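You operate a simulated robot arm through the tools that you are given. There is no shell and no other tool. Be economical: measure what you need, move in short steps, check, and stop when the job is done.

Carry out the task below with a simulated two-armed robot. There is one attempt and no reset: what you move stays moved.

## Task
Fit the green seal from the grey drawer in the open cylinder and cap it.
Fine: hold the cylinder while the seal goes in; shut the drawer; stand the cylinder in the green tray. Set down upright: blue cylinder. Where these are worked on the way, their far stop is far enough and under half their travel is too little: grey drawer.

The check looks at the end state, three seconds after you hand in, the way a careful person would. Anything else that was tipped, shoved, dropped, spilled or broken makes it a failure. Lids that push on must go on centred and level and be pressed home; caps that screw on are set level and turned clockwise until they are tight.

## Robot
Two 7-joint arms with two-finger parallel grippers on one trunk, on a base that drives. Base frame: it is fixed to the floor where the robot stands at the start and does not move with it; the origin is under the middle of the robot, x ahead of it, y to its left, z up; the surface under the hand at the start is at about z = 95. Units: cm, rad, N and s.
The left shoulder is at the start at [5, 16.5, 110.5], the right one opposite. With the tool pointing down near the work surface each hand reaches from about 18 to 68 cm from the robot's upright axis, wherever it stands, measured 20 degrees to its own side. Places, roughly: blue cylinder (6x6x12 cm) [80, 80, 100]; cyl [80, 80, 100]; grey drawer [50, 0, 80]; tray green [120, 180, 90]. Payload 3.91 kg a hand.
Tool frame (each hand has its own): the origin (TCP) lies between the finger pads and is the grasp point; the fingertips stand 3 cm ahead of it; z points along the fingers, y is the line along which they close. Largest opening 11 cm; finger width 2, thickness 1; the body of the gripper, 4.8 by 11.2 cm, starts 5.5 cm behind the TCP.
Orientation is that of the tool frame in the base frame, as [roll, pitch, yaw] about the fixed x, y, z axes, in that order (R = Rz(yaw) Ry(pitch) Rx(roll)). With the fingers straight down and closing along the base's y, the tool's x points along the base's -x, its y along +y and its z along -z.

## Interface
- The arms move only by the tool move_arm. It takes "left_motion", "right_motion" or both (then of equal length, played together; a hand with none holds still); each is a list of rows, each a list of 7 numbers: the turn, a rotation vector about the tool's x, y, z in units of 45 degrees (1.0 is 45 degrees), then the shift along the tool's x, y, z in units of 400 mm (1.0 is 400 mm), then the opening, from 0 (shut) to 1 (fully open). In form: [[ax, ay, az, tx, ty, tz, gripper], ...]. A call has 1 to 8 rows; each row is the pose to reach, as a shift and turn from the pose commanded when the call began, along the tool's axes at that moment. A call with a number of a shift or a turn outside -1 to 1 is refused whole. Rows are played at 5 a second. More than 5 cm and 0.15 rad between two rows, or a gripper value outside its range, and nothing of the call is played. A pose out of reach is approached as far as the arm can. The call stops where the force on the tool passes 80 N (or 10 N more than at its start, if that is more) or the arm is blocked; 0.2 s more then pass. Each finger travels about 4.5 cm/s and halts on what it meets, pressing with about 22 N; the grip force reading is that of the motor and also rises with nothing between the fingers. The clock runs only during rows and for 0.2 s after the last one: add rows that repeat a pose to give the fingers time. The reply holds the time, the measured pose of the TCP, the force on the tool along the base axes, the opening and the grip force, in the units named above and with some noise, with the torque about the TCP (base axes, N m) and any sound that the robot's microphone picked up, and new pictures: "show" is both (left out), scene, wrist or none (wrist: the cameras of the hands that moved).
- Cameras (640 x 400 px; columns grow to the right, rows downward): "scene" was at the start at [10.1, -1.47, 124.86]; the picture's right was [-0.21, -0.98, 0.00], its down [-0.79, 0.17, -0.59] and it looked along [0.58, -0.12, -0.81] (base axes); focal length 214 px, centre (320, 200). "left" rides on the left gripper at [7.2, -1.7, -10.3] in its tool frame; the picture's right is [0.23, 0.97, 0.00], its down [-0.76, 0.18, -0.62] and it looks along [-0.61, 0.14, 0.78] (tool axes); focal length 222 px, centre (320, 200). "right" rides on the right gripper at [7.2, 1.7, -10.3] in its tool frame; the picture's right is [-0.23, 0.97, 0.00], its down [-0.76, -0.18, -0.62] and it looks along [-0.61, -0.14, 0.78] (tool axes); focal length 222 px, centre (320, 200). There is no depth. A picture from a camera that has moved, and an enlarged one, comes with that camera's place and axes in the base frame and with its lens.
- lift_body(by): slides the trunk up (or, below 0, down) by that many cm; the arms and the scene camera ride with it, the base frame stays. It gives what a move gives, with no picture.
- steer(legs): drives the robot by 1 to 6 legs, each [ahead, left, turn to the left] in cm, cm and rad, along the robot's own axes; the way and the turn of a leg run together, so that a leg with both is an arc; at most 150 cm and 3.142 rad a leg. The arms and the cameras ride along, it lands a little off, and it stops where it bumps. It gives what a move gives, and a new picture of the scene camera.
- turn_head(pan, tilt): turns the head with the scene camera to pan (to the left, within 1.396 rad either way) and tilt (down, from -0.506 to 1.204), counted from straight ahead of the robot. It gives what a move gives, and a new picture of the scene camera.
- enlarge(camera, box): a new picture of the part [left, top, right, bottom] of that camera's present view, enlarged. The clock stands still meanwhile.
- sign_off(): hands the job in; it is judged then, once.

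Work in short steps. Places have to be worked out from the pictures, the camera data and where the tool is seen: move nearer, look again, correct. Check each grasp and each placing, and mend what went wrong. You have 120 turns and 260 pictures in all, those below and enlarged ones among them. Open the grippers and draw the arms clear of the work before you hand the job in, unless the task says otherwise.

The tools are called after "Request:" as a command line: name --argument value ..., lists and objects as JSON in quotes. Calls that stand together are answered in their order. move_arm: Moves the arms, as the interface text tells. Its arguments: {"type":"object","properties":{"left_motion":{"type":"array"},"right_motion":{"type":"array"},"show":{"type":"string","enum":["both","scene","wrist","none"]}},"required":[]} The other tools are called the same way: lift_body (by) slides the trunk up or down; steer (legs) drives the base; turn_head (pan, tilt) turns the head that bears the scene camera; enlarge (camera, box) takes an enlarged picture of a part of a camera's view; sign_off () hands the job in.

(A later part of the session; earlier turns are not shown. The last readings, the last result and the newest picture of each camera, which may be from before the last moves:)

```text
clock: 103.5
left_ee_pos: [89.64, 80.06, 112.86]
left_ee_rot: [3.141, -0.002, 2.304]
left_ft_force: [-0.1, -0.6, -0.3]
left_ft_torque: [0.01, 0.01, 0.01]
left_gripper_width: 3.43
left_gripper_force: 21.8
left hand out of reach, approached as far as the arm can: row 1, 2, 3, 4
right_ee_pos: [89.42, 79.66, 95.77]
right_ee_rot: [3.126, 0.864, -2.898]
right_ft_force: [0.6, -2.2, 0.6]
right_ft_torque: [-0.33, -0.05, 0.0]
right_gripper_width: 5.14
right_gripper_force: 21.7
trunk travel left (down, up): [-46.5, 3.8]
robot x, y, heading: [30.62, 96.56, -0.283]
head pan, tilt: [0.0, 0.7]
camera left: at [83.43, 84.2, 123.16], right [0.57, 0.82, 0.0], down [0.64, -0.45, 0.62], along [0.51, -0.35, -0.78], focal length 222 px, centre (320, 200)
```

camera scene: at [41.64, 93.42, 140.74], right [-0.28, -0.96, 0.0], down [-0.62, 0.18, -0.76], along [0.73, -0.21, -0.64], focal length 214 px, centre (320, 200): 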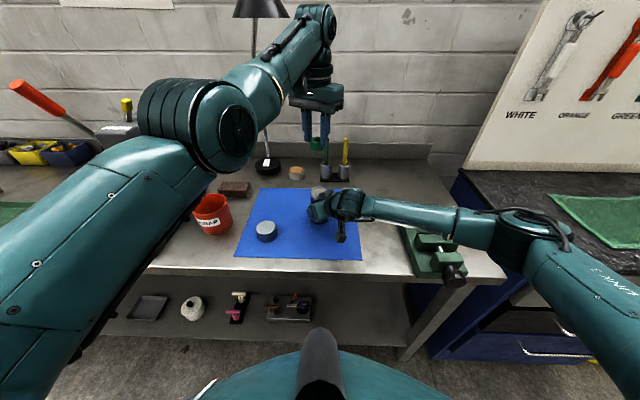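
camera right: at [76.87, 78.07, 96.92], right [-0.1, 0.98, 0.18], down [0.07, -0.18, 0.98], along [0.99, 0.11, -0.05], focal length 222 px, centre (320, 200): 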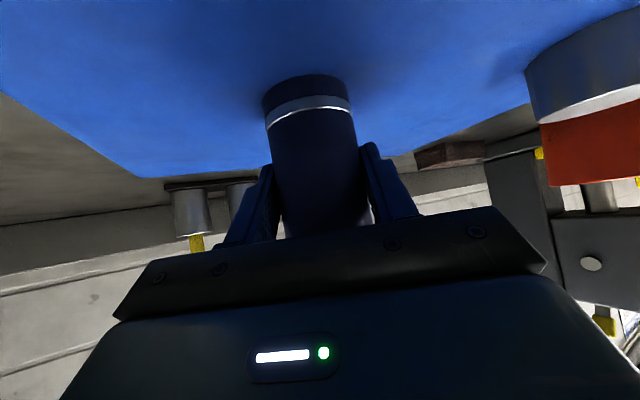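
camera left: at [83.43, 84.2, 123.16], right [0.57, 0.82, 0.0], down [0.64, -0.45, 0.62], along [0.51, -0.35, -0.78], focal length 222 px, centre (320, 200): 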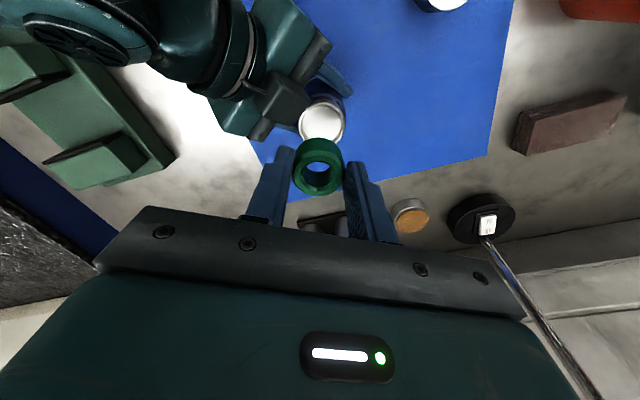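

It now converges on the commanded spot, and the mouth appears at about (89.4, 80.2). I descend 4 cm with a small correction and look closely.

Request:
move_arm --left_motion '[[0, 0, 0, 0.009, -0.0085, 0.05, 0.15], [0, 0, 0, 0.009, -0.0085, 0.1, 0.15], [0, 0, 0, 0.009, -0.0085, 0.1, 0.15]]' --show "none"

Request:
enlarge --camera "left" --box '[240, 90, 400, 190]'

Request:
enlarge --camera "scene" --box '[260, 130, 388, 210]'

```text
clock: 104.2
left_ee_pos: [89.92, 79.4, 108.84]
left_ee_rot: [3.14, -0.002, 2.304]
left_ft_force: [-0.3, 0.3, -0.3]
left_ft_torque: [-0.02, 0.01, -0.01]
left_gripper_width: 3.44
left_gripper_force: 22.0
left hand out of reach, approached as far as the arm can: row 1, 2, 3
right_ee_pos: [89.32, 79.65, 95.63]
right_ee_rot: [3.127, 0.864, -2.9]
right_ft_force: [1.1, -1.3, 0.4]
right_ft_torque: [-0.27, 0.0, 0.0]
right_gripper_width: 5.12
right_gripper_force: 22.3
trunk travel left (down, up): [-46.5, 3.8]
robot x, y, heading: [30.64, 96.38, -0.281]
head pan, tilt: [0.0, 0.7]
```

```text
4.00 times, centred on (320, 140) of left
camera zoom: at [83.53, 83.78, 119.24], right [0.57, 0.82, 0.0], down [0.64, -0.45, 0.62], along [0.51, -0.36, -0.78], focal length 888 px, centre (320, 440)
```

zoom: 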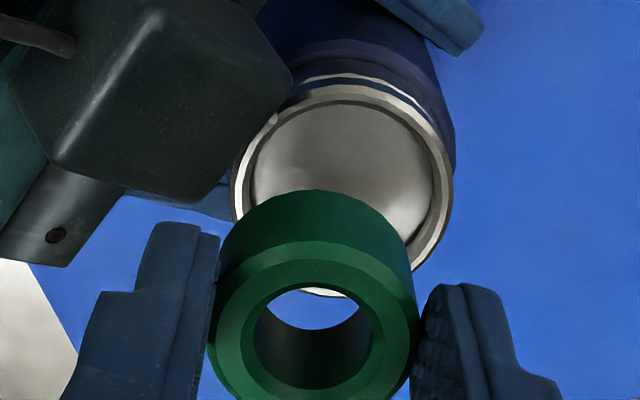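

```text
5.00 times, centred on (324, 170) of scene
camera zoom: at [41.63, 93.42, 140.75], right [-0.28, -0.96, 0.0], down [-0.62, 0.18, -0.76], along [0.73, -0.21, -0.64], focal length 1072 px, centre (300, 350)
```

zoom: 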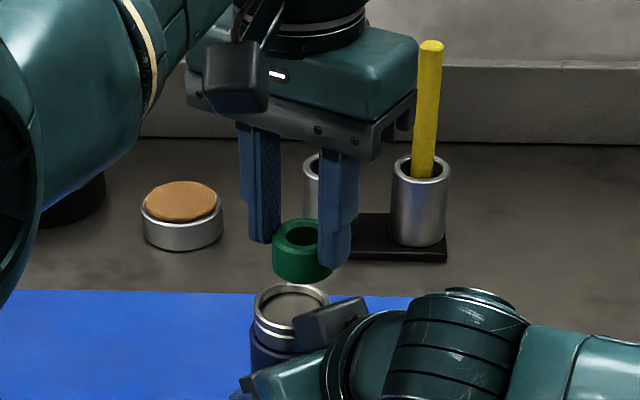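

The rim's inner bore (~3.55) is only slightly wider than the seal (3.44), so accuracy matters, and the left arm is cramped reaching across. I'll shift the work 8 cm to the left: left hand first (raised 2 cm), then the held cylinder, lifted 1 cm.

Request:
move_arm --left_motion '[[0, 0, 0, 0, 0, -0.05, 0.15], [0, 0, 0, 0.05, 0.08, -0.05, 0.15], [0, 0, 0, 0.106, 0.17, -0.05, 0.15], [0, 0, 0, 0.106, 0.17, -0.05, 0.15]]' --show "none"

Request:
move_arm --right_motion '[[0, 0, 0, -0.019, 0, -0.016, 0.35], [0, 0, 0, -0.04, 0.058, 0.01, 0.35], [0, 0, 0, -0.062, 0.115, 0.036, 0.35], [0, 0, 0, -0.0835, 0.173, 0.0625, 0.35], [0, 0, 0, -0.075, 0.173, 0.07, 0.35], [0, 0, 0, -0.066, 0.173, 0.078, 0.35], [0, 0, 0, -0.066, 0.173, 0.078, 0.35]]' --show "none"

Request:
enlarge --camera "left" --box '[240, 90, 400, 190]'

Request:
enlarge --camera "scene" --box '[224, 120, 384, 220]'

```text
clock: 105.2
left_ee_pos: [93.98, 85.98, 111.15]
left_ee_rot: [-3.142, -0.001, 2.303]
left_ft_force: [-0.6, 0.9, 0.3]
left_ft_torque: [0.01, 0.01, 0.02]
left_gripper_width: 3.45
left_gripper_force: 21.9
left hand out of reach, approached as far as the arm can: row 2, 3, 4
right_ee_pos: [89.47, 79.86, 95.77]
right_ee_rot: [3.125, 0.864, -2.9]
right_ft_force: [0.2, -0.4, 1.0]
right_ft_torque: [-0.21, -0.06, 0.03]
right_gripper_width: 5.14
right_gripper_force: 21.9
trunk travel left (down, up): [-46.5, 3.8]
robot x, y, heading: [30.51, 96.48, -0.279]
head pan, tilt: [0.0, 0.7]
```

```text
clock: 106.8
left_ee_pos: [93.96, 85.87, 111.23]
left_ee_rot: [3.14, -0.001, 2.304]
left_ft_force: [0.4, -0.2, -0.4]
left_ft_torque: [-0.01, 0.01, 0.01]
left_gripper_width: 3.42
left_gripper_force: 21.5
right_ee_pos: [91.92, 87.23, 95.71]
right_ee_rot: [3.126, 0.865, -2.899]
right_ft_force: [0.5, -1.0, -4.6]
right_ft_torque: [-0.1, 0.0, -0.01]
right_gripper_width: 5.14
right_gripper_force: 22.0
trunk travel left (down, up): [-46.5, 3.8]
robot x, y, heading: [30.75, 96.84, -0.282]
head pan, tilt: [0.0, 0.7]
```

```text
4.00 times, centred on (320, 140) of left
camera zoom: at [87.8, 90.25, 121.59], right [0.57, 0.82, 0.0], down [0.64, -0.45, 0.62], along [0.51, -0.35, -0.78], focal length 888 px, centre (320, 440)
```

zoom: 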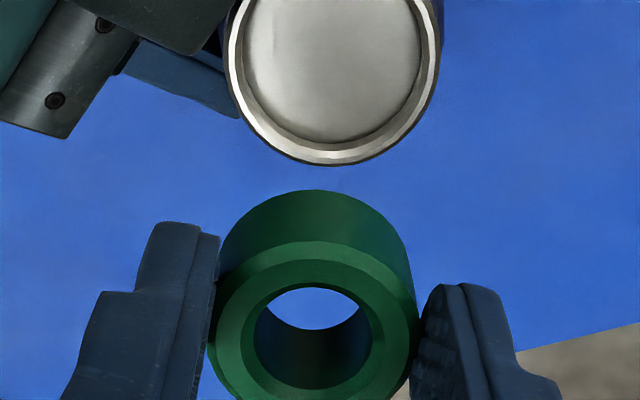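

```text
4.00 times, centred on (304, 170) of scene
camera zoom: at [41.68, 93.42, 140.74], right [-0.28, -0.96, 0.0], down [-0.62, 0.18, -0.76], along [0.73, -0.21, -0.64], focal length 858 px, centre (384, 320)
```

zoom: 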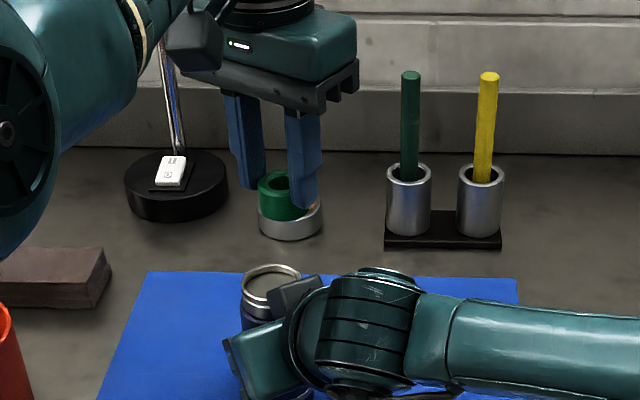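

The left arm seems able to work only in a thin shell of distance from its shoulder; the spot (95.4, 85.5) lies within it. I'll move the left hand there, then carry the cylinder under it with the right arm and measure the alignment.

Request:
move_arm --left_motion '[[0, 0, 0, -0.053, 0.014, 0, 0.15], [0, 0, 0, -0.106, 0.0275, 0, 0.15], [0, 0, 0, -0.106, 0.0275, 0, 0.15]]' --right_motion '[[0, 0, 0, -0.019, 0, -0.016, 0.35], [0, 0, 0, -0.04, -0.036, 0.008, 0.35], [0, 0, 0, -0.061, -0.072, 0.032, 0.35]]' --show "none"

Request:
move_arm --right_motion '[[0, 0, 0, 0.01, 0, 0.008, 0.35], [0, 0, 0, 0.019, 0, 0.016, 0.35], [0, 0, 0, 0.019, 0, 0.016, 0.35]]' --show "none"

Request:
enlarge --camera "left" --box '[240, 100, 400, 200]'

Request:
enlarge --camera "scene" --box '[240, 120, 368, 200]'

```text
clock: 107.7
left_ee_pos: [94.19, 85.95, 111.04]
left_ee_rot: [-3.141, -0.002, 2.303]
left_ft_force: [0.6, 0.1, 0.6]
left_ft_torque: [0.01, 0.02, -0.01]
left_gripper_width: 3.45
left_gripper_force: 22.0
left hand out of reach, approached as far as the arm can: row 1, 2, 3
right_ee_pos: [95.1, 85.19, 96.79]
right_ee_rot: [3.126, 0.864, -2.897]
right_ft_force: [-0.6, 0.3, -6.1]
right_ft_torque: [0.01, 0.02, -0.04]
right_gripper_width: 5.12
right_gripper_force: 22.8
trunk travel left (down, up): [-46.5, 3.8]
robot x, y, heading: [30.92, 96.64, -0.28]
head pan, tilt: [0.0, 0.7]
```

```text
clock: 108.5
left_ee_pos: [94.07, 86.1, 111.13]
left_ee_rot: [-3.14, -0.002, 2.304]
left_ft_force: [-0.6, -0.8, -0.3]
left_ft_torque: [-0.01, 0.01, 0.01]
left_gripper_width: 3.43
left_gripper_force: 22.2
right_ee_pos: [95.13, 85.15, 95.75]
right_ee_rot: [3.127, 0.867, -2.898]
right_ft_force: [0.4, 0.0, -1.5]
right_ft_torque: [-0.14, 0.01, 0.01]
right_gripper_width: 5.16
right_gripper_force: 21.7
trunk travel left (down, up): [-46.5, 3.8]
robot x, y, heading: [30.79, 96.67, -0.285]
head pan, tilt: [0.0, 0.7]
```

```text
4.00 times, centred on (320, 150) of left
camera zoom: at [87.84, 90.18, 121.46], right [0.57, 0.82, 0.0], down [0.64, -0.45, 0.62], along [0.51, -0.36, -0.78], focal length 888 px, centre (320, 400)
```

zoom: 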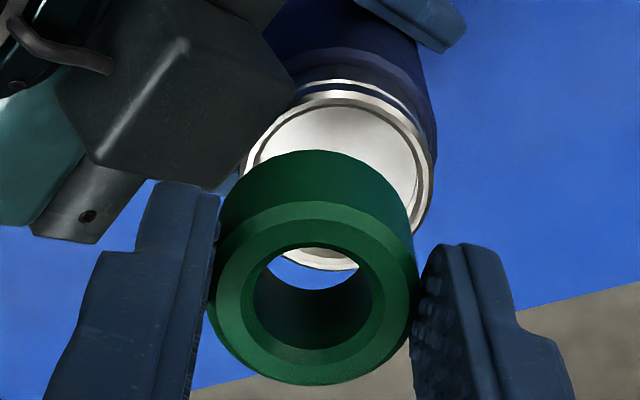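

```text
5.00 times, centred on (304, 160) of scene
camera zoom: at [41.66, 93.43, 140.75], right [-0.28, -0.96, 0.0], down [-0.62, 0.18, -0.76], along [0.73, -0.21, -0.64], focal length 1072 px, centre (400, 400)
```

zoom: 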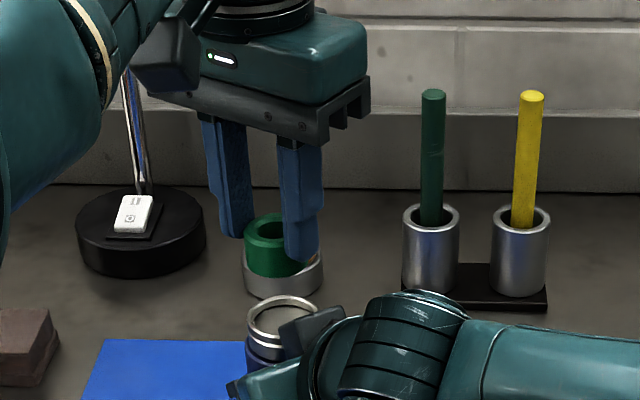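

The left arm is locked near full stretch, but the right arm moves precisely. So I'll keep the seal still and bring the cylinder up to it: seal at (94.05, 85.8, bottom ≈107.2), mouth at (95.28, 85.5, 102.4). First move to about 1 cm below and check.

Request:
move_arm --right_motion '[[0, 0, 0, -0.02, 0, -0.017, 0.35], [0, 0, 0, -0.03, 0.008, -0.045, 0.35], [0, 0, 0, -0.054, 0.016, -0.083, 0.35], [0, 0, 0, -0.054, 0.016, -0.083, 0.35], [0, 0, 0, -0.054, 0.016, -0.083, 0.35]]' --show "wrist"

Request:
enlarge --camera "left" --box '[240, 100, 400, 200]'

Request:
enlarge --camera "scene" --box '[240, 120, 368, 200]'

```text
clock: 109.7
left_ee_pos: [94.07, 85.87, 110.99]
left_ee_rot: [3.141, -0.002, 2.304]
left_ft_force: [0.6, 0.8, -0.1]
left_ft_torque: [0.03, 0.01, -0.01]
left_gripper_width: 3.44
left_gripper_force: 21.8
right_ee_pos: [93.76, 85.42, 99.53]
right_ee_rot: [3.124, 0.865, -2.9]
right_ft_force: [0.2, -0.5, -6.9]
right_ft_torque: [-0.01, 0.07, -0.01]
right_gripper_width: 5.09
right_gripper_force: 22.2
trunk travel left (down, up): [-46.5, 3.8]
robot x, y, heading: [30.86, 96.38, -0.282]
head pan, tilt: [0.0, 0.7]
camera right: at [81.17, 83.81, 100.72], right [-0.1, 0.98, 0.18], down [0.07, -0.18, 0.98], along [0.99, 0.11, -0.05], focal length 222 px, centre (320, 200)
```

right: 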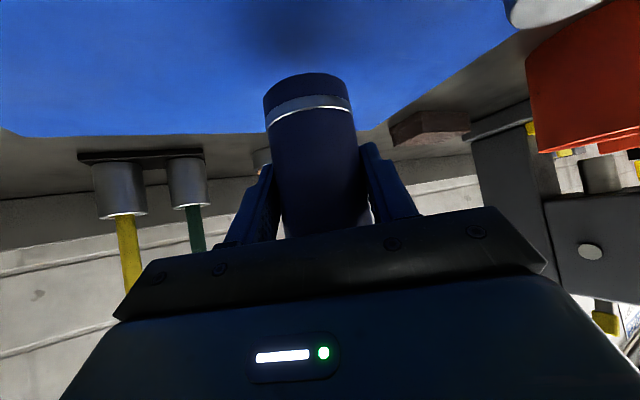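

```text
4.00 times, centred on (320, 150) of left
camera zoom: at [87.87, 90.18, 121.44], right [0.57, 0.82, 0.0], down [0.64, -0.45, 0.62], along [0.51, -0.36, -0.78], focal length 888 px, centre (320, 400)
```

zoom: 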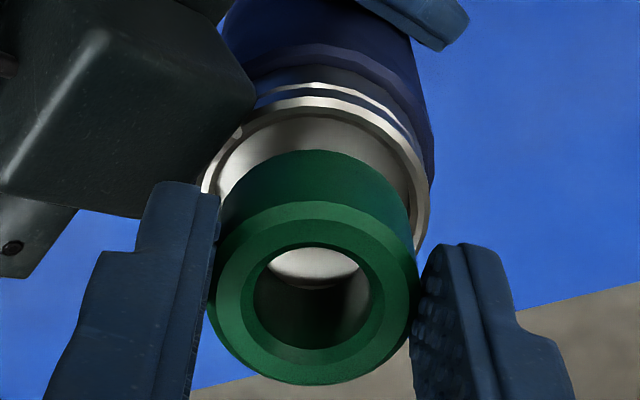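

```text
5.00 times, centred on (304, 160) of scene
camera zoom: at [41.7, 93.43, 140.74], right [-0.28, -0.96, 0.0], down [-0.62, 0.18, -0.76], along [0.73, -0.21, -0.64], focal length 1072 px, centre (400, 400)
```

zoom: 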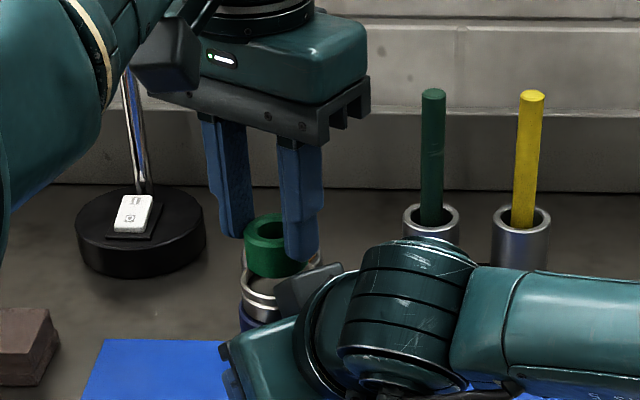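

Aligned within a millimetre or two in both views. I raise the cylinder slowly 1.6 cm so that the seal enters, watching the forces.

Request:
move_arm --right_motion '[[0, 0, 0, -0.0057, 0, -0.0049, 0.35], [0, 0, 0, -0.0114, 0, -0.0097, 0.35], [0, 0, 0, -0.0152, 0, -0.013, 0.35], [0, 0, 0, -0.019, 0, -0.0162, 0.35], [0, 0, 0, -0.0228, 0, -0.0194, 0.35], [0, 0, 0, -0.0266, 0, -0.0227, 0.35], [0, 0, 0, -0.0304, 0, -0.0259, 0.35]]' --show "none"

Request:
enlarge --camera "left" --box '[240, 100, 400, 200]'

Request:
enlarge --camera "scene" --box '[250, 140, 346, 200]'

```text
clock: 111.2
left_ee_pos: [94.13, 85.91, 111.21]
left_ee_rot: [3.14, 0.004, 2.303]
left_ft_force: [-1.7, 2.6, 25.2]
left_ft_torque: [-0.21, 0.68, -0.05]
left_gripper_width: 3.46
left_gripper_force: 22.1
right_ee_pos: [93.54, 85.34, 100.55]
right_ee_rot: [3.124, 0.853, -2.899]
right_ft_force: [1.4, -1.2, -31.0]
right_ft_torque: [0.29, -0.42, 0.08]
right_gripper_width: 5.12
right_gripper_force: 22.3
trunk travel left (down, up): [-46.5, 3.8]
robot x, y, heading: [30.66, 96.47, -0.28]
head pan, tilt: [0.0, 0.7]
```

```text
4.00 times, centred on (320, 150) of left
camera zoom: at [87.9, 90.18, 121.64], right [0.57, 0.82, 0.0], down [0.64, -0.45, 0.63], along [0.51, -0.36, -0.78], focal length 888 px, centre (320, 400)
```

zoom: 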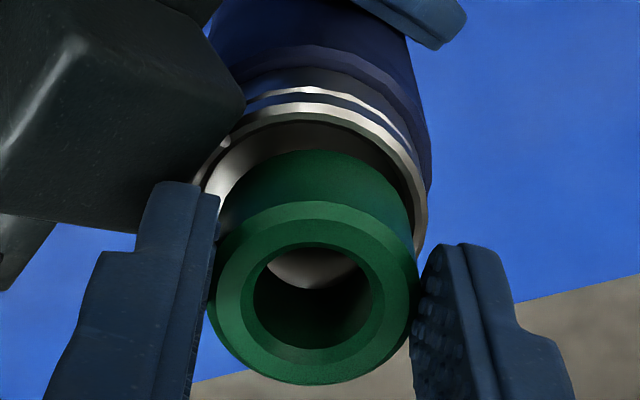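

```text
6.67 times, centred on (298, 170) of scene
camera zoom: at [41.71, 93.42, 140.74], right [-0.28, -0.96, 0.0], down [-0.62, 0.18, -0.76], along [0.73, -0.21, -0.64], focal length 1430 px, centre (467, 400)
```

zoom: 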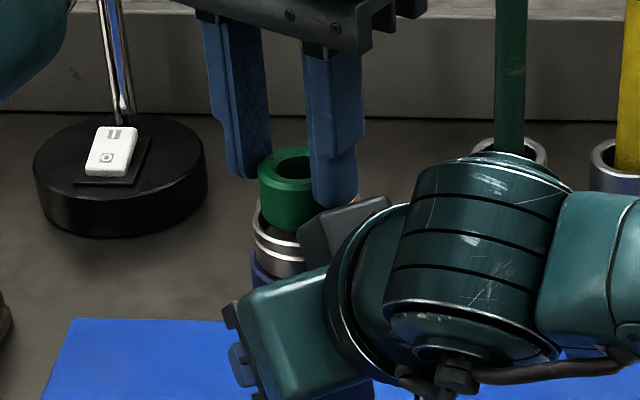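

The seal touches the rim (25 N), so it's slightly off centre. I'll look more closely from both cameras to find the direction.

Request:
enlarge --camera "left" --box '[280, 120, 360, 170]'

Request:
enlarge --camera "scene" --box '[276, 155, 316, 180]'

```text
8.00 times, centred on (320, 145) of left
camera zoom: at [87.9, 90.18, 121.64], right [0.57, 0.82, 0.0], down [0.64, -0.45, 0.63], along [0.51, -0.36, -0.78], focal length 1777 px, centre (320, 640)
```

zoom: 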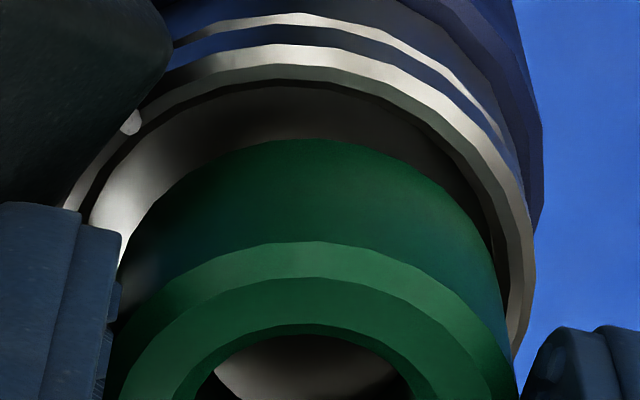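

```text
16.00 times, centred on (296, 168) of scene
camera zoom: at [41.71, 93.42, 140.74], right [-0.28, -0.96, 0.0], down [-0.62, 0.18, -0.76], along [0.73, -0.21, -0.64], focal length 3432 px, centre (704, 720)
```

zoom: 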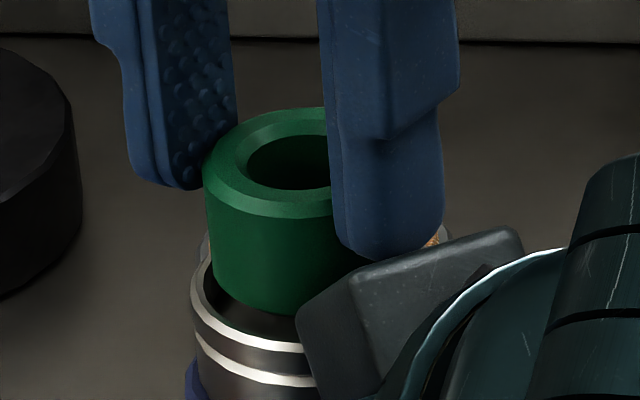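

The near side shows a gap, so the mouth should go ~0.3 cm forward. I lower the cylinder 1 cm, shift it by (0.28, -0.13) and raise again.

Request:
move_arm --right_motion '[[0, 0, 0, 0.0095, 0, 0.008, 0.35], [0, 0, 0, 0.019, 0, 0.0162, 0.35], [0, 0, 0, 0.015, -0.005, 0.0207, 0.35], [0, 0, 0, 0.0074, -0.005, 0.0142, 0.35], [0, 0, 0, -0.0002, -0.005, 0.0077, 0.35], [0, 0, 0, -0.0078, -0.005, 0.0013, 0.35], [0, 0, 0, -0.0116, -0.005, -0.002, 0.35], [0, 0, 0, -0.0116, -0.005, -0.002, 0.35]]' --show "none"

Request:
enlarge --camera "left" --box '[280, 120, 360, 170]'

Request:
enlarge --camera "scene" --box '[276, 155, 316, 180]'

```text
clock: 113.0
left_ee_pos: [94.41, 85.82, 111.48]
left_ee_rot: [3.137, 0.008, 2.304]
left_ft_force: [17.6, 0.7, 27.4]
left_ft_torque: [-0.27, 0.23, 0.18]
left_gripper_width: 3.4
left_gripper_force: 22.2
right_ee_pos: [93.81, 85.22, 100.74]
right_ee_rot: [3.127, 0.854, -2.899]
right_ft_force: [-16.9, -0.9, -33.4]
right_ft_torque: [0.24, -1.93, -0.07]
right_gripper_width: 5.11
right_gripper_force: 22.1
trunk travel left (down, up): [-46.5, 3.8]
robot x, y, heading: [30.51, 96.32, -0.28]
head pan, tilt: [0.0, 0.7]
```

```text
8.00 times, centred on (320, 145) of left
camera zoom: at [87.93, 90.16, 121.83], right [0.57, 0.82, 0.0], down [0.64, -0.44, 0.63], along [0.52, -0.36, -0.78], focal length 1777 px, centre (320, 640)
```

zoom: 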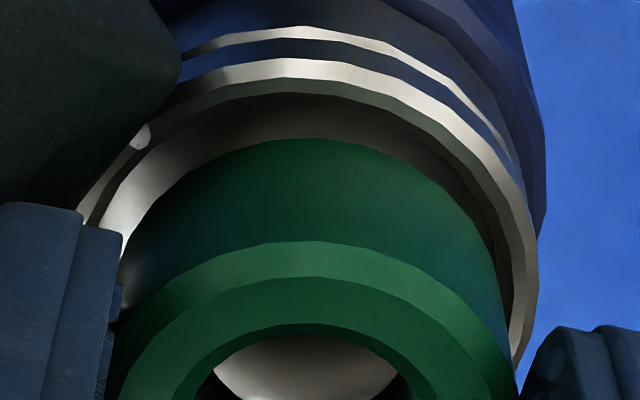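

```text
16.00 times, centred on (296, 168) of scene
camera zoom: at [41.71, 93.42, 140.74], right [-0.28, -0.96, 0.0], down [-0.62, 0.18, -0.76], along [0.73, -0.21, -0.64], focal length 3432 px, centre (704, 720)
```

zoom: 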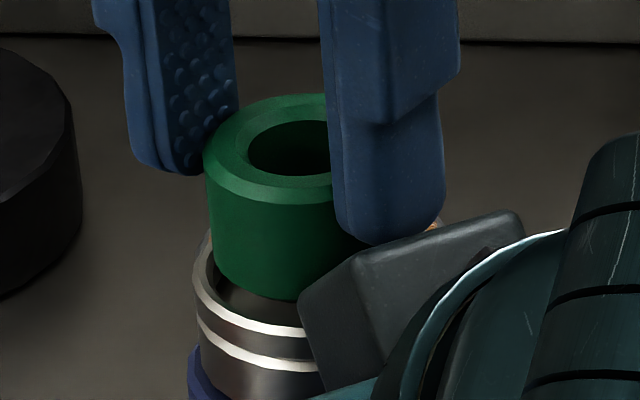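

The torques show the contact is not the seal but the left finger on a block of the right gripper near the rim. I'll set the cylinder down, re-grip it 2 cm lower so the block is out of the way, and raise it again.

Request:
move_arm --right_motion '[[0, 0, 0, 0.019, 0, 0.016, 0.35], [0, 0, 0, 0.05, 0, 0.043, 0.35], [0, 0, 0, 0.085, 0, 0.072, 0.35], [0, 0, 0, 0.1028, 0, 0.0876, 0.35], [0, 0, 0, 0.1028, 0, 0.0876, 0.35], [0, 0, 0, 0.1028, 0, 0.0876, 0.7], [0, 0, 0, 0.1028, 0, 0.0876, 1], [0, 0, 0, 0.1028, 0, 0.0876, 1]]' --show "wrist"

Request:
move_arm --right_motion '[[0, 0, 0, 0, 0, 0, 1], [0, 0, 0, 0.019, 0, 0.016, 1], [0, 0, 0, 0.036, 0, 0.031, 1], [0, 0, 0, 0.036, 0, 0.031, 0.6], [0, 0, 0, 0.036, 0, 0.031, 0.35], [0, 0, 0, 0.036, 0, 0.031, 0.35], [0, 0, 0, 0.036, 0, 0.031, 0.35], [0, 0, 0, 0.036, 0, 0.031, 0.35]]' --show "wrist"

Request:
enlarge --camera "left" --box '[240, 60, 400, 160]'

Request:
enlarge --camera "scene" --box '[240, 130, 368, 210]'

```text
clock: 114.8
left_ee_pos: [94.04, 85.9, 111.16]
left_ee_rot: [-3.141, 0.0, 2.302]
left_ft_force: [0.1, 0.3, -0.6]
left_ft_torque: [-0.02, 0.0, 0.02]
left_gripper_width: 3.48
left_gripper_force: 21.8
right_ee_pos: [94.02, 85.46, 96.18]
right_ee_rot: [3.127, 0.863, -2.9]
right_ft_force: [-0.3, 0.7, -0.1]
right_ft_torque: [0.02, -0.03, 0.02]
right_gripper_width: 11.0
right_gripper_force: 0.0
trunk travel left (down, up): [-46.5, 3.8]
robot x, y, heading: [30.97, 96.81, -0.28]
head pan, tilt: [0.0, 0.7]
camera right: at [81.45, 83.87, 97.47], right [-0.1, 0.98, 0.18], down [0.07, -0.18, 0.98], along [0.99, 0.11, -0.05], focal length 222 px, centre (320, 200)
```

right: 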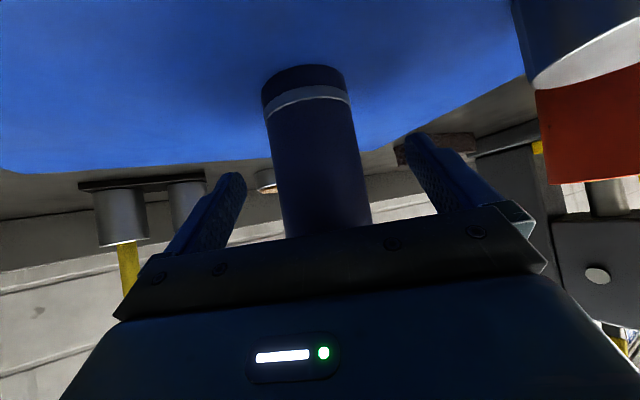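

```text
clock: 116.7
left_ee_pos: [94.13, 85.96, 111.09]
left_ee_rot: [-3.141, 0.0, 2.303]
left_ft_force: [0.5, -0.4, -0.4]
left_ft_torque: [0.02, 0.03, 0.01]
left_gripper_width: 3.49
left_gripper_force: 21.7
right_ee_pos: [94.1, 85.44, 94.34]
right_ee_rot: [3.124, 0.864, -2.898]
right_ft_force: [-0.6, 0.3, 0.1]
right_ft_torque: [-0.01, -0.04, 0.0]
right_gripper_width: 5.1
right_gripper_force: 21.7
trunk travel left (down, up): [-46.5, 3.8]
robot x, y, heading: [30.86, 96.67, -0.286]
head pan, tilt: [0.0, 0.7]
camera right: at [81.45, 83.85, 95.48], right [-0.1, 0.98, 0.18], down [0.07, -0.18, 0.98], along [0.99, 0.11, -0.05], focal length 222 px, centre (320, 200)
```

right: 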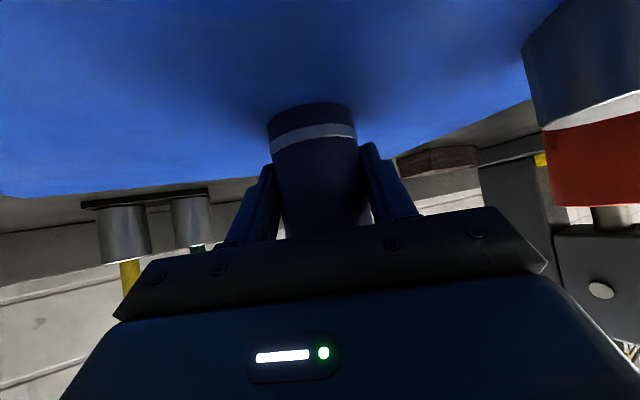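

```text
4.00 times, centred on (320, 110) of left
camera zoom: at [87.82, 90.2, 121.47], right [0.57, 0.82, 0.0], down [0.64, -0.45, 0.62], along [0.51, -0.36, -0.78], focal length 888 px, centre (320, 560)
```

zoom: 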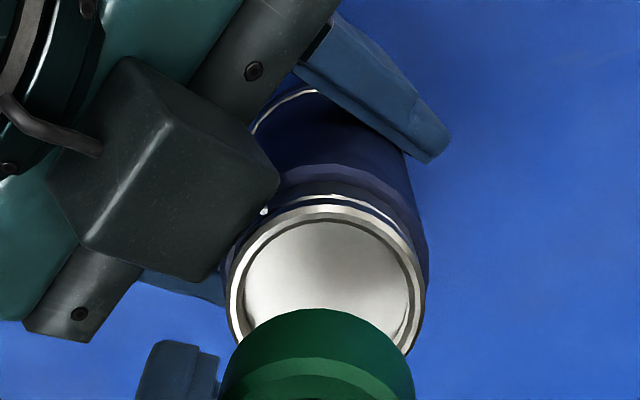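

```text
5.00 times, centred on (304, 170) of scene
camera zoom: at [41.63, 93.45, 140.74], right [-0.28, -0.96, 0.0], down [-0.62, 0.18, -0.76], along [0.73, -0.21, -0.64], focal length 1072 px, centre (400, 350)
```

zoom: 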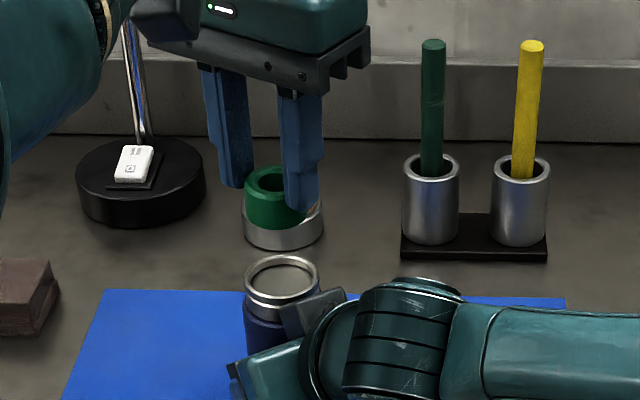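

Re-gripped lower. The mouth is at (94.2, 85.85), the seal at (94.05, 85.8). I raise the cylinder 4.2 cm with a small shift and check before entry.

Request:
move_arm --right_motion '[[0, 0, 0, -0.019, 0, -0.016, 0.35], [0, 0, 0, -0.04, 0.001, -0.037, 0.35], [0, 0, 0, -0.06, 0.001, -0.055, 0.35], [0, 0, 0, -0.0775, 0.001, -0.071, 0.35], [0, 0, 0, -0.0775, 0.001, -0.071, 0.35], [0, 0, 0, -0.0775, 0.001, -0.071, 0.35]]' --show "none"

Request:
enlarge --camera "left" --box '[270, 110, 366, 170]'

Request:
enlarge --camera "scene" --box '[272, 150, 320, 180]'

```text
clock: 118.0
left_ee_pos: [94.08, 85.81, 111.19]
left_ee_rot: [3.142, -0.001, 2.303]
left_ft_force: [-0.7, 1.0, 0.0]
left_ft_torque: [-0.05, 0.05, -0.01]
left_gripper_width: 3.46
left_gripper_force: 21.4
right_ee_pos: [93.95, 85.38, 98.35]
right_ee_rot: [3.125, 0.864, -2.897]
right_ft_force: [0.1, 0.6, -6.0]
right_ft_torque: [0.01, 0.04, 0.04]
right_gripper_width: 5.08
right_gripper_force: 22.1
trunk travel left (down, up): [-46.5, 3.8]
robot x, y, heading: [30.7, 96.51, -0.282]
head pan, tilt: [0.0, 0.7]
```

```text
6.67 times, centred on (318, 140) of left
camera zoom: at [87.87, 90.18, 121.43], right [0.57, 0.82, 0.0], down [0.64, -0.45, 0.62], along [0.51, -0.36, -0.78], focal length 1481 px, centre (333, 600)
```

zoom: 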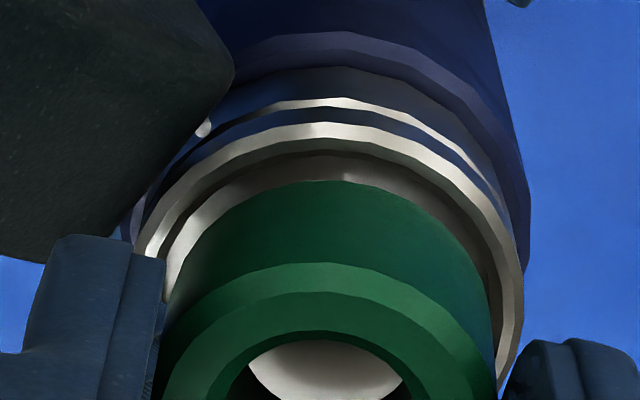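

```text
13.33 times, centred on (296, 165) of scene
camera zoom: at [41.7, 93.42, 140.74], right [-0.28, -0.96, 0.0], down [-0.62, 0.18, -0.76], along [0.73, -0.21, -0.64], focal length 2860 px, centre (640, 667)
```

zoom: 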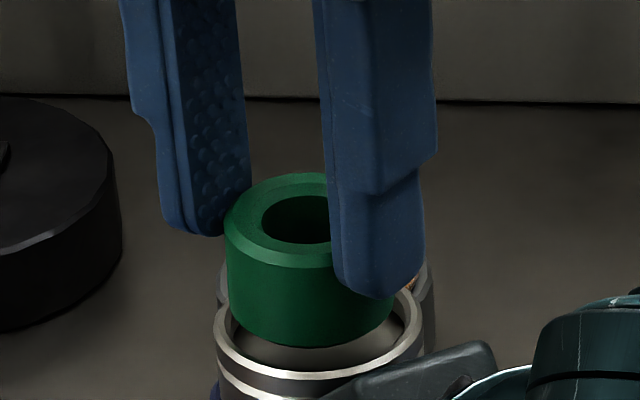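

Alignment looks within ~1 mm. I raise slowly 1.5 cm with a tiny lateral shift to let the seal enter.

Request:
move_arm --right_motion '[[0, 0, 0, -0.006, 0.0015, -0.004, 0.35], [0, 0, 0, -0.0121, 0.0015, -0.0087, 0.35], [0, 0, 0, -0.0159, 0.0015, -0.012, 0.35], [0, 0, 0, -0.0197, 0.0015, -0.0152, 0.35], [0, 0, 0, -0.0235, 0.0015, -0.0184, 0.35], [0, 0, 0, -0.0273, 0.0015, -0.0217, 0.35], [0, 0, 0, -0.0292, 0.0015, -0.0233, 0.35]]' --show "none"

Request:
enlarge --camera "left" --box '[270, 110, 366, 170]'

Request:
enlarge --camera "scene" --box '[272, 150, 320, 180]'

```text
clock: 119.7
left_ee_pos: [94.17, 85.84, 111.17]
left_ee_rot: [3.14, 0.003, 2.305]
left_ft_force: [-2.0, -0.2, 11.4]
left_ft_torque: [0.0, 0.16, -0.01]
left_gripper_width: 3.49
left_gripper_force: 22.1
right_ee_pos: [93.9, 85.39, 99.68]
right_ee_rot: [3.125, 0.86, -2.898]
right_ft_force: [1.3, -2.1, -17.2]
right_ft_torque: [0.06, 0.0, 0.0]
right_gripper_width: 5.04
right_gripper_force: 21.8
trunk travel left (down, up): [-46.5, 3.8]
robot x, y, heading: [30.53, 96.46, -0.283]
head pan, tilt: [0.0, 0.7]
```

```text
6.67 times, centred on (318, 140) of left
camera zoom: at [87.91, 90.19, 121.54], right [0.57, 0.82, 0.0], down [0.64, -0.45, 0.63], along [0.51, -0.36, -0.78], focal length 1481 px, centre (333, 600)
```

zoom: 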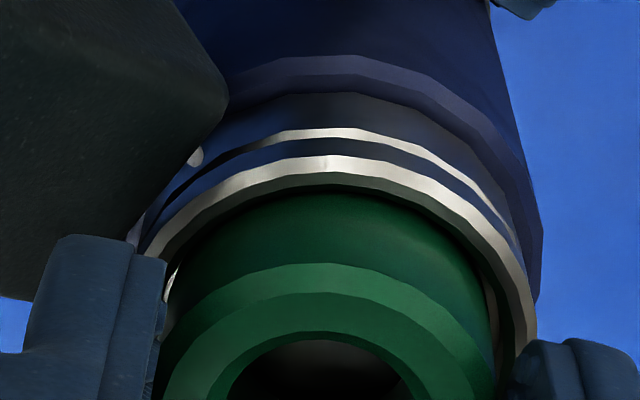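

```text
13.33 times, centred on (296, 165) of scene
camera zoom: at [41.71, 93.42, 140.74], right [-0.28, -0.96, 0.0], down [-0.62, 0.18, -0.76], along [0.73, -0.21, -0.64], focal length 2860 px, centre (640, 667)
```

zoom: 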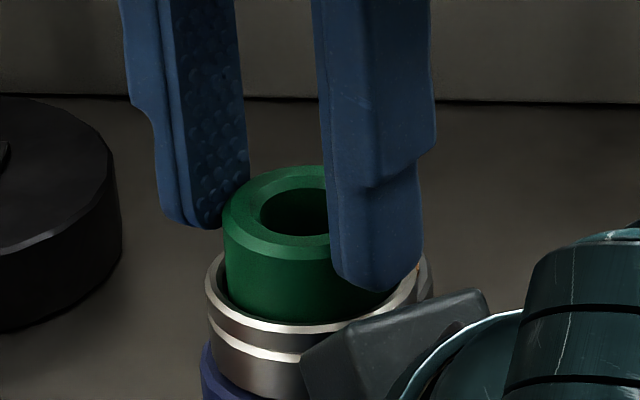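

The seal has entered the bore. I open the left fingers, lower the cylinder 2.5 cm clear of them, and look at how the seal sits.

Request:
move_arm --left_motion '[[0, 0, 0, 0, 0, 0, 0.4], [0, 0, 0, 0, 0, 0, 0.5], [0, 0, 0, 0, 0, 0, 0.5], [0, 0, 0, 0, 0, 0, 0.5], [0, 0, 0, 0, 0, 0, 0.5], [0, 0, 0, 0, 0, 0, 0.5]]' --right_motion '[[0, 0, 0, 0, 0, 0, 0.35], [0, 0, 0, 0, 0, 0, 0.35], [0, 0, 0, 0.01, 0, 0.008, 0.35], [0, 0, 0, 0.025, 0, 0.021, 0.35], [0, 0, 0, 0.0475, 0, 0.0406, 0.35], [0, 0, 0, 0.0475, 0, 0.0406, 0.35]]' --show "none"

Request:
enlarge --camera "left" --box '[240, 70, 400, 170]'

Request:
enlarge --camera "scene" --box '[256, 140, 336, 190]'

```text
clock: 121.0
left_ee_pos: [94.07, 85.8, 111.0]
left_ee_rot: [3.14, -0.002, 2.303]
left_ft_force: [-0.1, 0.2, -0.3]
left_ft_torque: [0.0, 0.0, 0.01]
left_gripper_width: 5.49
left_gripper_force: 0.0
right_ee_pos: [93.9, 85.48, 97.3]
right_ee_rot: [3.124, 0.863, -2.899]
right_ft_force: [-0.6, -0.6, -6.8]
right_ft_torque: [0.0, 0.04, -0.01]
right_gripper_width: 5.05
right_gripper_force: 21.8
trunk travel left (down, up): [-46.5, 3.8]
robot x, y, heading: [30.47, 96.71, -0.287]
head pan, tilt: [0.0, 0.7]
```

```text
4.00 times, centred on (320, 120) of left
camera zoom: at [87.85, 90.16, 121.42], right [0.57, 0.82, 0.0], down [0.64, -0.45, 0.62], along [0.51, -0.36, -0.78], focal length 888 px, centre (320, 520)
```

zoom: 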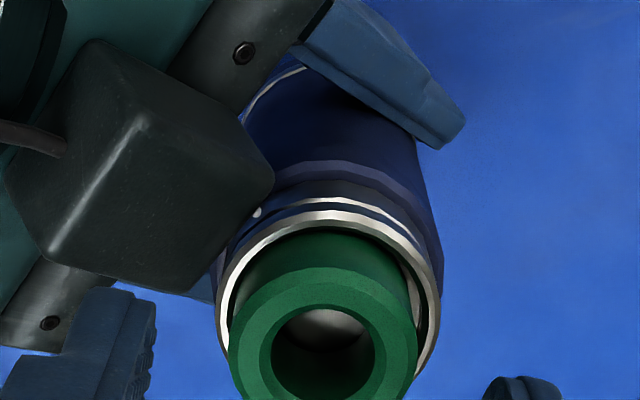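

```text
8.00 times, centred on (296, 165) of scene
camera zoom: at [41.7, 93.43, 140.74], right [-0.28, -0.96, 0.0], down [-0.62, 0.18, -0.76], along [0.73, -0.21, -0.64], focal length 1716 px, centre (512, 480)
```

zoom: 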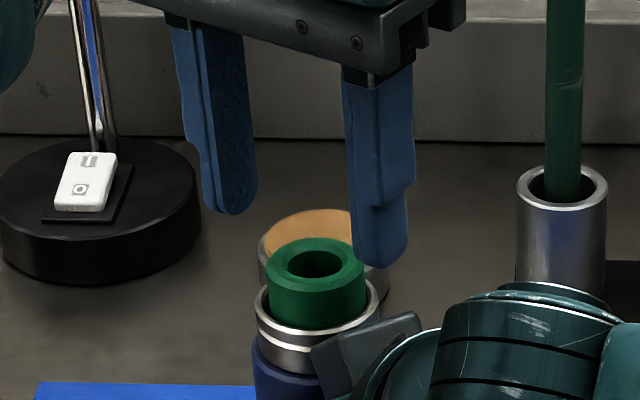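

The seal stands level in the mouth, about 1 cm proud. I close the left fingers to a narrow pusher and raise the cylinder against it to press the seal in.

Request:
move_arm --left_motion '[[0, 0, 0, 0, 0, 0, 0.07], [0, 0, 0, 0, 0, 0, 0.07], [0, 0, 0, 0, 0, 0, 0.07], [0, 0, 0, 0, 0, 0, 0.07], [0, 0, 0, 0, 0, 0, 0.07], [0, 0, 0, 0, 0, 0, 0.07]]' --show "none"

Request:
move_arm --right_motion '[[0, 0, 0, -0.0095, 0, -0.0081, 0.3], [0, 0, 0, -0.019, 0, -0.0162, 0.3], [0, 0, 0, -0.0285, 0, -0.0243, 0.3], [0, 0, 0, -0.036, 0, -0.031, 0.3], [0, 0, 0, -0.0418, 0, -0.0356, 0.3], [0, 0, 0, -0.0475, 0, -0.0405, 0.3], [0, 0, 0, -0.0532, 0, -0.0454, 0.3], [0, 0, 0, -0.0532, 0, -0.0454, 0.3]]' --show "none"

Request:
enlarge --camera "left" --box '[240, 90, 400, 190]'

Request:
enlarge --camera "scene" --box '[256, 140, 336, 190]'

```text
clock: 122.5
left_ee_pos: [94.09, 85.91, 111.07]
left_ee_rot: [-3.14, 0.0, 2.303]
left_ft_force: [0.3, -0.5, -0.1]
left_ft_torque: [0.03, 0.01, -0.01]
left_gripper_width: 0.76
left_gripper_force: 0.1
right_ee_pos: [93.96, 85.41, 97.34]
right_ee_rot: [3.124, 0.863, -2.899]
right_ft_force: [0.2, 0.5, -4.9]
right_ft_torque: [0.02, 0.03, 0.01]
right_gripper_width: 5.06
right_gripper_force: 22.0
trunk travel left (down, up): [-46.5, 3.8]
robot x, y, heading: [30.86, 96.8, -0.275]
head pan, tilt: [0.0, 0.7]
```

```text
clock: 124.2
left_ee_pos: [94.1, 85.95, 111.05]
left_ee_rot: [-3.142, -0.001, 2.304]
left_ft_force: [0.6, 0.0, 5.8]
left_ft_torque: [0.04, -0.02, -0.02]
left_gripper_width: 0.81
left_gripper_force: 0.0
right_ee_pos: [93.92, 85.42, 100.2]
right_ee_rot: [3.125, 0.863, -2.899]
right_ft_force: [-0.5, 0.2, -11.7]
right_ft_torque: [-0.1, -0.02, 0.03]
right_gripper_width: 5.03
right_gripper_force: 22.6
trunk travel left (down, up): [-46.5, 3.8]
robot x, y, heading: [31.11, 96.11, -0.286]
head pan, tilt: [0.0, 0.7]
```

```text
4.00 times, centred on (320, 140) of left
camera zoom: at [87.89, 90.19, 121.36], right [0.57, 0.82, 0.0], down [0.64, -0.45, 0.62], along [0.51, -0.36, -0.78], focal length 888 px, centre (320, 440)
```

zoom: 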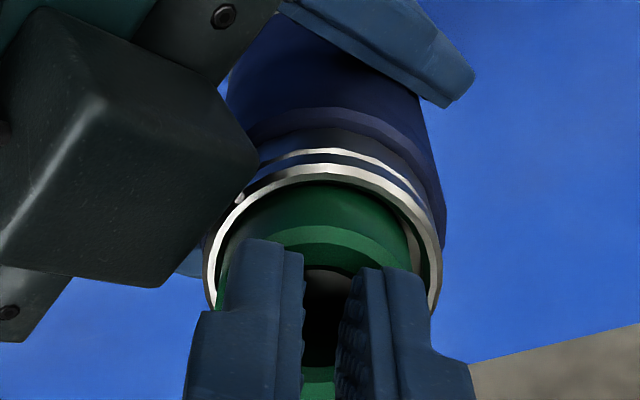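

```text
8.00 times, centred on (296, 165) of scene
camera zoom: at [41.71, 93.43, 140.74], right [-0.28, -0.96, 0.0], down [-0.62, 0.18, -0.76], along [0.73, -0.21, -0.64], focal length 1716 px, centre (512, 480)
```

zoom: 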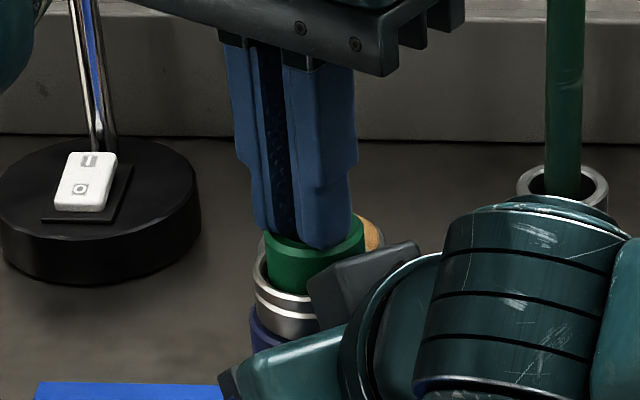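

The fingers are on the ring and it still protrudes a little. I continue raising another 1.4 cm in small steps.

Request:
move_arm --right_motion '[[0, 0, 0, -0.0038, 0, -0.0032, 0.3], [0, 0, 0, -0.0076, 0, -0.0065, 0.3], [0, 0, 0, -0.0114, 0, -0.0097, 0.3], [0, 0, 0, -0.0152, 0, -0.013, 0.3], [0, 0, 0, -0.019, 0, -0.0162, 0.3], [0, 0, 0, -0.0228, 0, -0.0194, 0.3], [0, 0, 0, -0.0266, 0, -0.0227, 0.3]]' --show "none"

Request:
enlarge --camera "scene" --box '[256, 140, 336, 190]'

```text
clock: 125.8
left_ee_pos: [94.02, 85.86, 111.08]
left_ee_rot: [-3.139, 0.001, 2.303]
left_ft_force: [-0.1, -1.1, 10.6]
left_ft_torque: [-0.04, 0.05, 0.01]
left_gripper_width: 0.83
left_gripper_force: 1.3
right_ee_pos: [93.93, 85.3, 101.5]
right_ee_rot: [3.126, 0.862, -2.899]
right_ft_force: [-0.8, 1.1, -18.1]
right_ft_torque: [-0.15, 0.04, 0.01]
right_gripper_width: 5.05
right_gripper_force: 21.7
trunk travel left (down, up): [-46.5, 3.8]
robot x, y, heading: [30.64, 96.36, -0.276]
head pan, tilt: [0.0, 0.7]
```

```text
8.00 times, centred on (296, 165) of scene
camera zoom: at [41.71, 93.43, 140.74], right [-0.28, -0.96, 0.0], down [-0.62, 0.18, -0.76], along [0.73, -0.21, -0.64], focal length 1716 px, centre (512, 480)
```

zoom: 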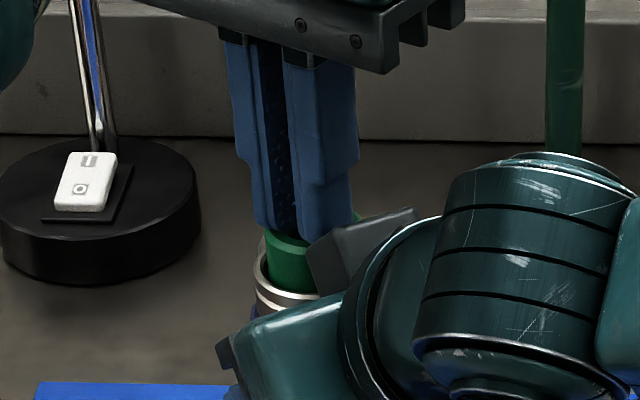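

The cylinder slipped in the grip instead, so the press needs the bench as support. Lowering the trunk moves both hands down together: the cylinder will land on the mat with the left fingers still on the seal and get pressed there.

Request:
lift_body --by -4.5

Request:
lift_body --by -0.6

Request:
enlarge --camera "scene" --box '[256, 130, 352, 190]'

```text
clock: 126.7
left_ee_pos: [94.08, 85.86, 106.66]
left_ee_rot: [3.141, 0.001, 2.305]
left_ft_force: [-0.8, -1.6, 16.0]
left_ft_torque: [-0.02, 0.08, 0.02]
left_gripper_width: 0.83
left_gripper_force: 0.7
right_ee_pos: [93.87, 85.27, 97.2]
right_ee_rot: [3.126, 0.864, -2.897]
right_ft_force: [0.9, 2.4, -14.0]
right_ft_torque: [-0.35, -0.31, 0.0]
right_gripper_width: 5.07
right_gripper_force: 22.1
trunk travel left (down, up): [-42.0, 8.3]
robot x, y, heading: [30.43, 96.75, -0.275]
head pan, tilt: [0.0, 0.7]
```

```text
clock: 127.3
left_ee_pos: [93.9, 85.94, 106.68]
left_ee_rot: [3.135, 0.009, 2.303]
left_ft_force: [-1.5, 0.5, 28.9]
left_ft_torque: [0.1, 0.13, 0.01]
left_gripper_width: 0.81
left_gripper_force: 0.2
right_ee_pos: [93.81, 85.34, 97.19]
right_ee_rot: [3.129, 0.875, -2.897]
right_ft_force: [3.8, -0.1, 5.3]
right_ft_torque: [-0.83, -0.08, 0.0]
right_gripper_width: 5.07
right_gripper_force: 22.1
trunk travel left (down, up): [-41.4, 8.9]
robot x, y, heading: [30.97, 96.48, -0.283]
head pan, tilt: [0.0, 0.7]
```

```text
6.67 times, centred on (304, 160) of scene
camera zoom: at [41.28, 93.53, 135.74], right [-0.28, -0.96, 0.0], down [-0.62, 0.18, -0.77], along [0.74, -0.21, -0.64], focal length 1430 px, centre (427, 467)
```

zoom: 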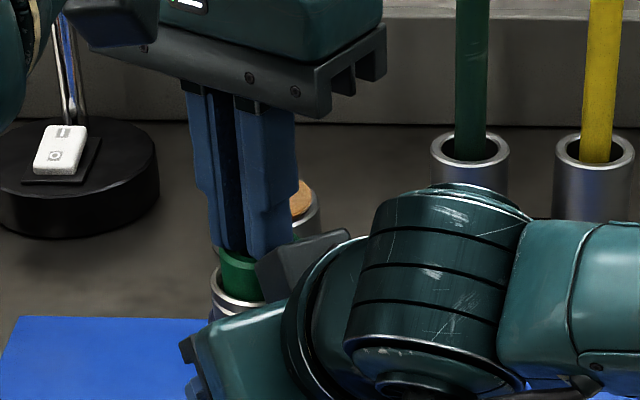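

The cylinder is on the mat with 29 N on the seal. I press further in small trunk steps.

Request:
lift_body --by -0.6

Request:
lift_body --by -0.6

Request:
enlarge --camera "scene" --box '[256, 130, 352, 190]'

```text
clock: 127.8
left_ee_pos: [93.86, 86.01, 106.62]
left_ee_rot: [3.129, 0.018, 2.306]
left_ft_force: [-1.6, 5.3, 45.3]
left_ft_torque: [0.47, 0.21, -0.06]
left_gripper_width: 0.82
left_gripper_force: 0.7
right_ee_pos: [93.62, 85.17, 96.67]
right_ee_rot: [3.13, 0.873, -2.895]
right_ft_force: [7.3, -9.3, 14.2]
right_ft_torque: [-1.05, -0.02, -0.76]
right_gripper_width: 5.08
right_gripper_force: 22.5
trunk travel left (down, up): [-40.8, 9.5]
robot x, y, heading: [30.93, 96.84, -0.279]
head pan, tilt: [0.0, 0.7]
```

```text
clock: 128.4
left_ee_pos: [93.93, 85.96, 106.53]
left_ee_rot: [3.126, 0.029, 2.306]
left_ft_force: [-3.4, 7.6, 59.7]
left_ft_torque: [0.49, 0.38, -0.01]
left_gripper_width: 0.82
left_gripper_force: 0.7
right_ee_pos: [93.45, 85.28, 96.0]
right_ee_rot: [3.133, 0.872, -2.897]
right_ft_force: [6.6, -8.1, 16.2]
right_ft_torque: [-0.4, -0.2, -0.05]
right_gripper_width: 5.06
right_gripper_force: 22.0
trunk travel left (down, up): [-40.2, 10.1]
robot x, y, heading: [30.85, 96.57, -0.282]
head pan, tilt: [0.0, 0.7]
```

```text
6.67 times, centred on (304, 160) of scene
camera zoom: at [40.82, 93.6, 134.56], right [-0.28, -0.96, 0.0], down [-0.61, 0.18, -0.77], along [0.74, -0.21, -0.64], focal length 1430 px, centre (427, 467)
```

zoom: 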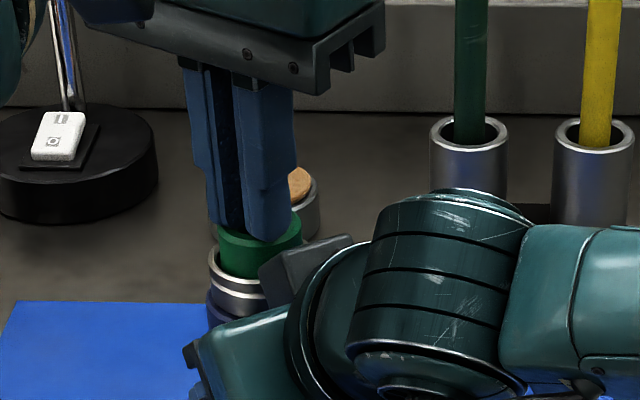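

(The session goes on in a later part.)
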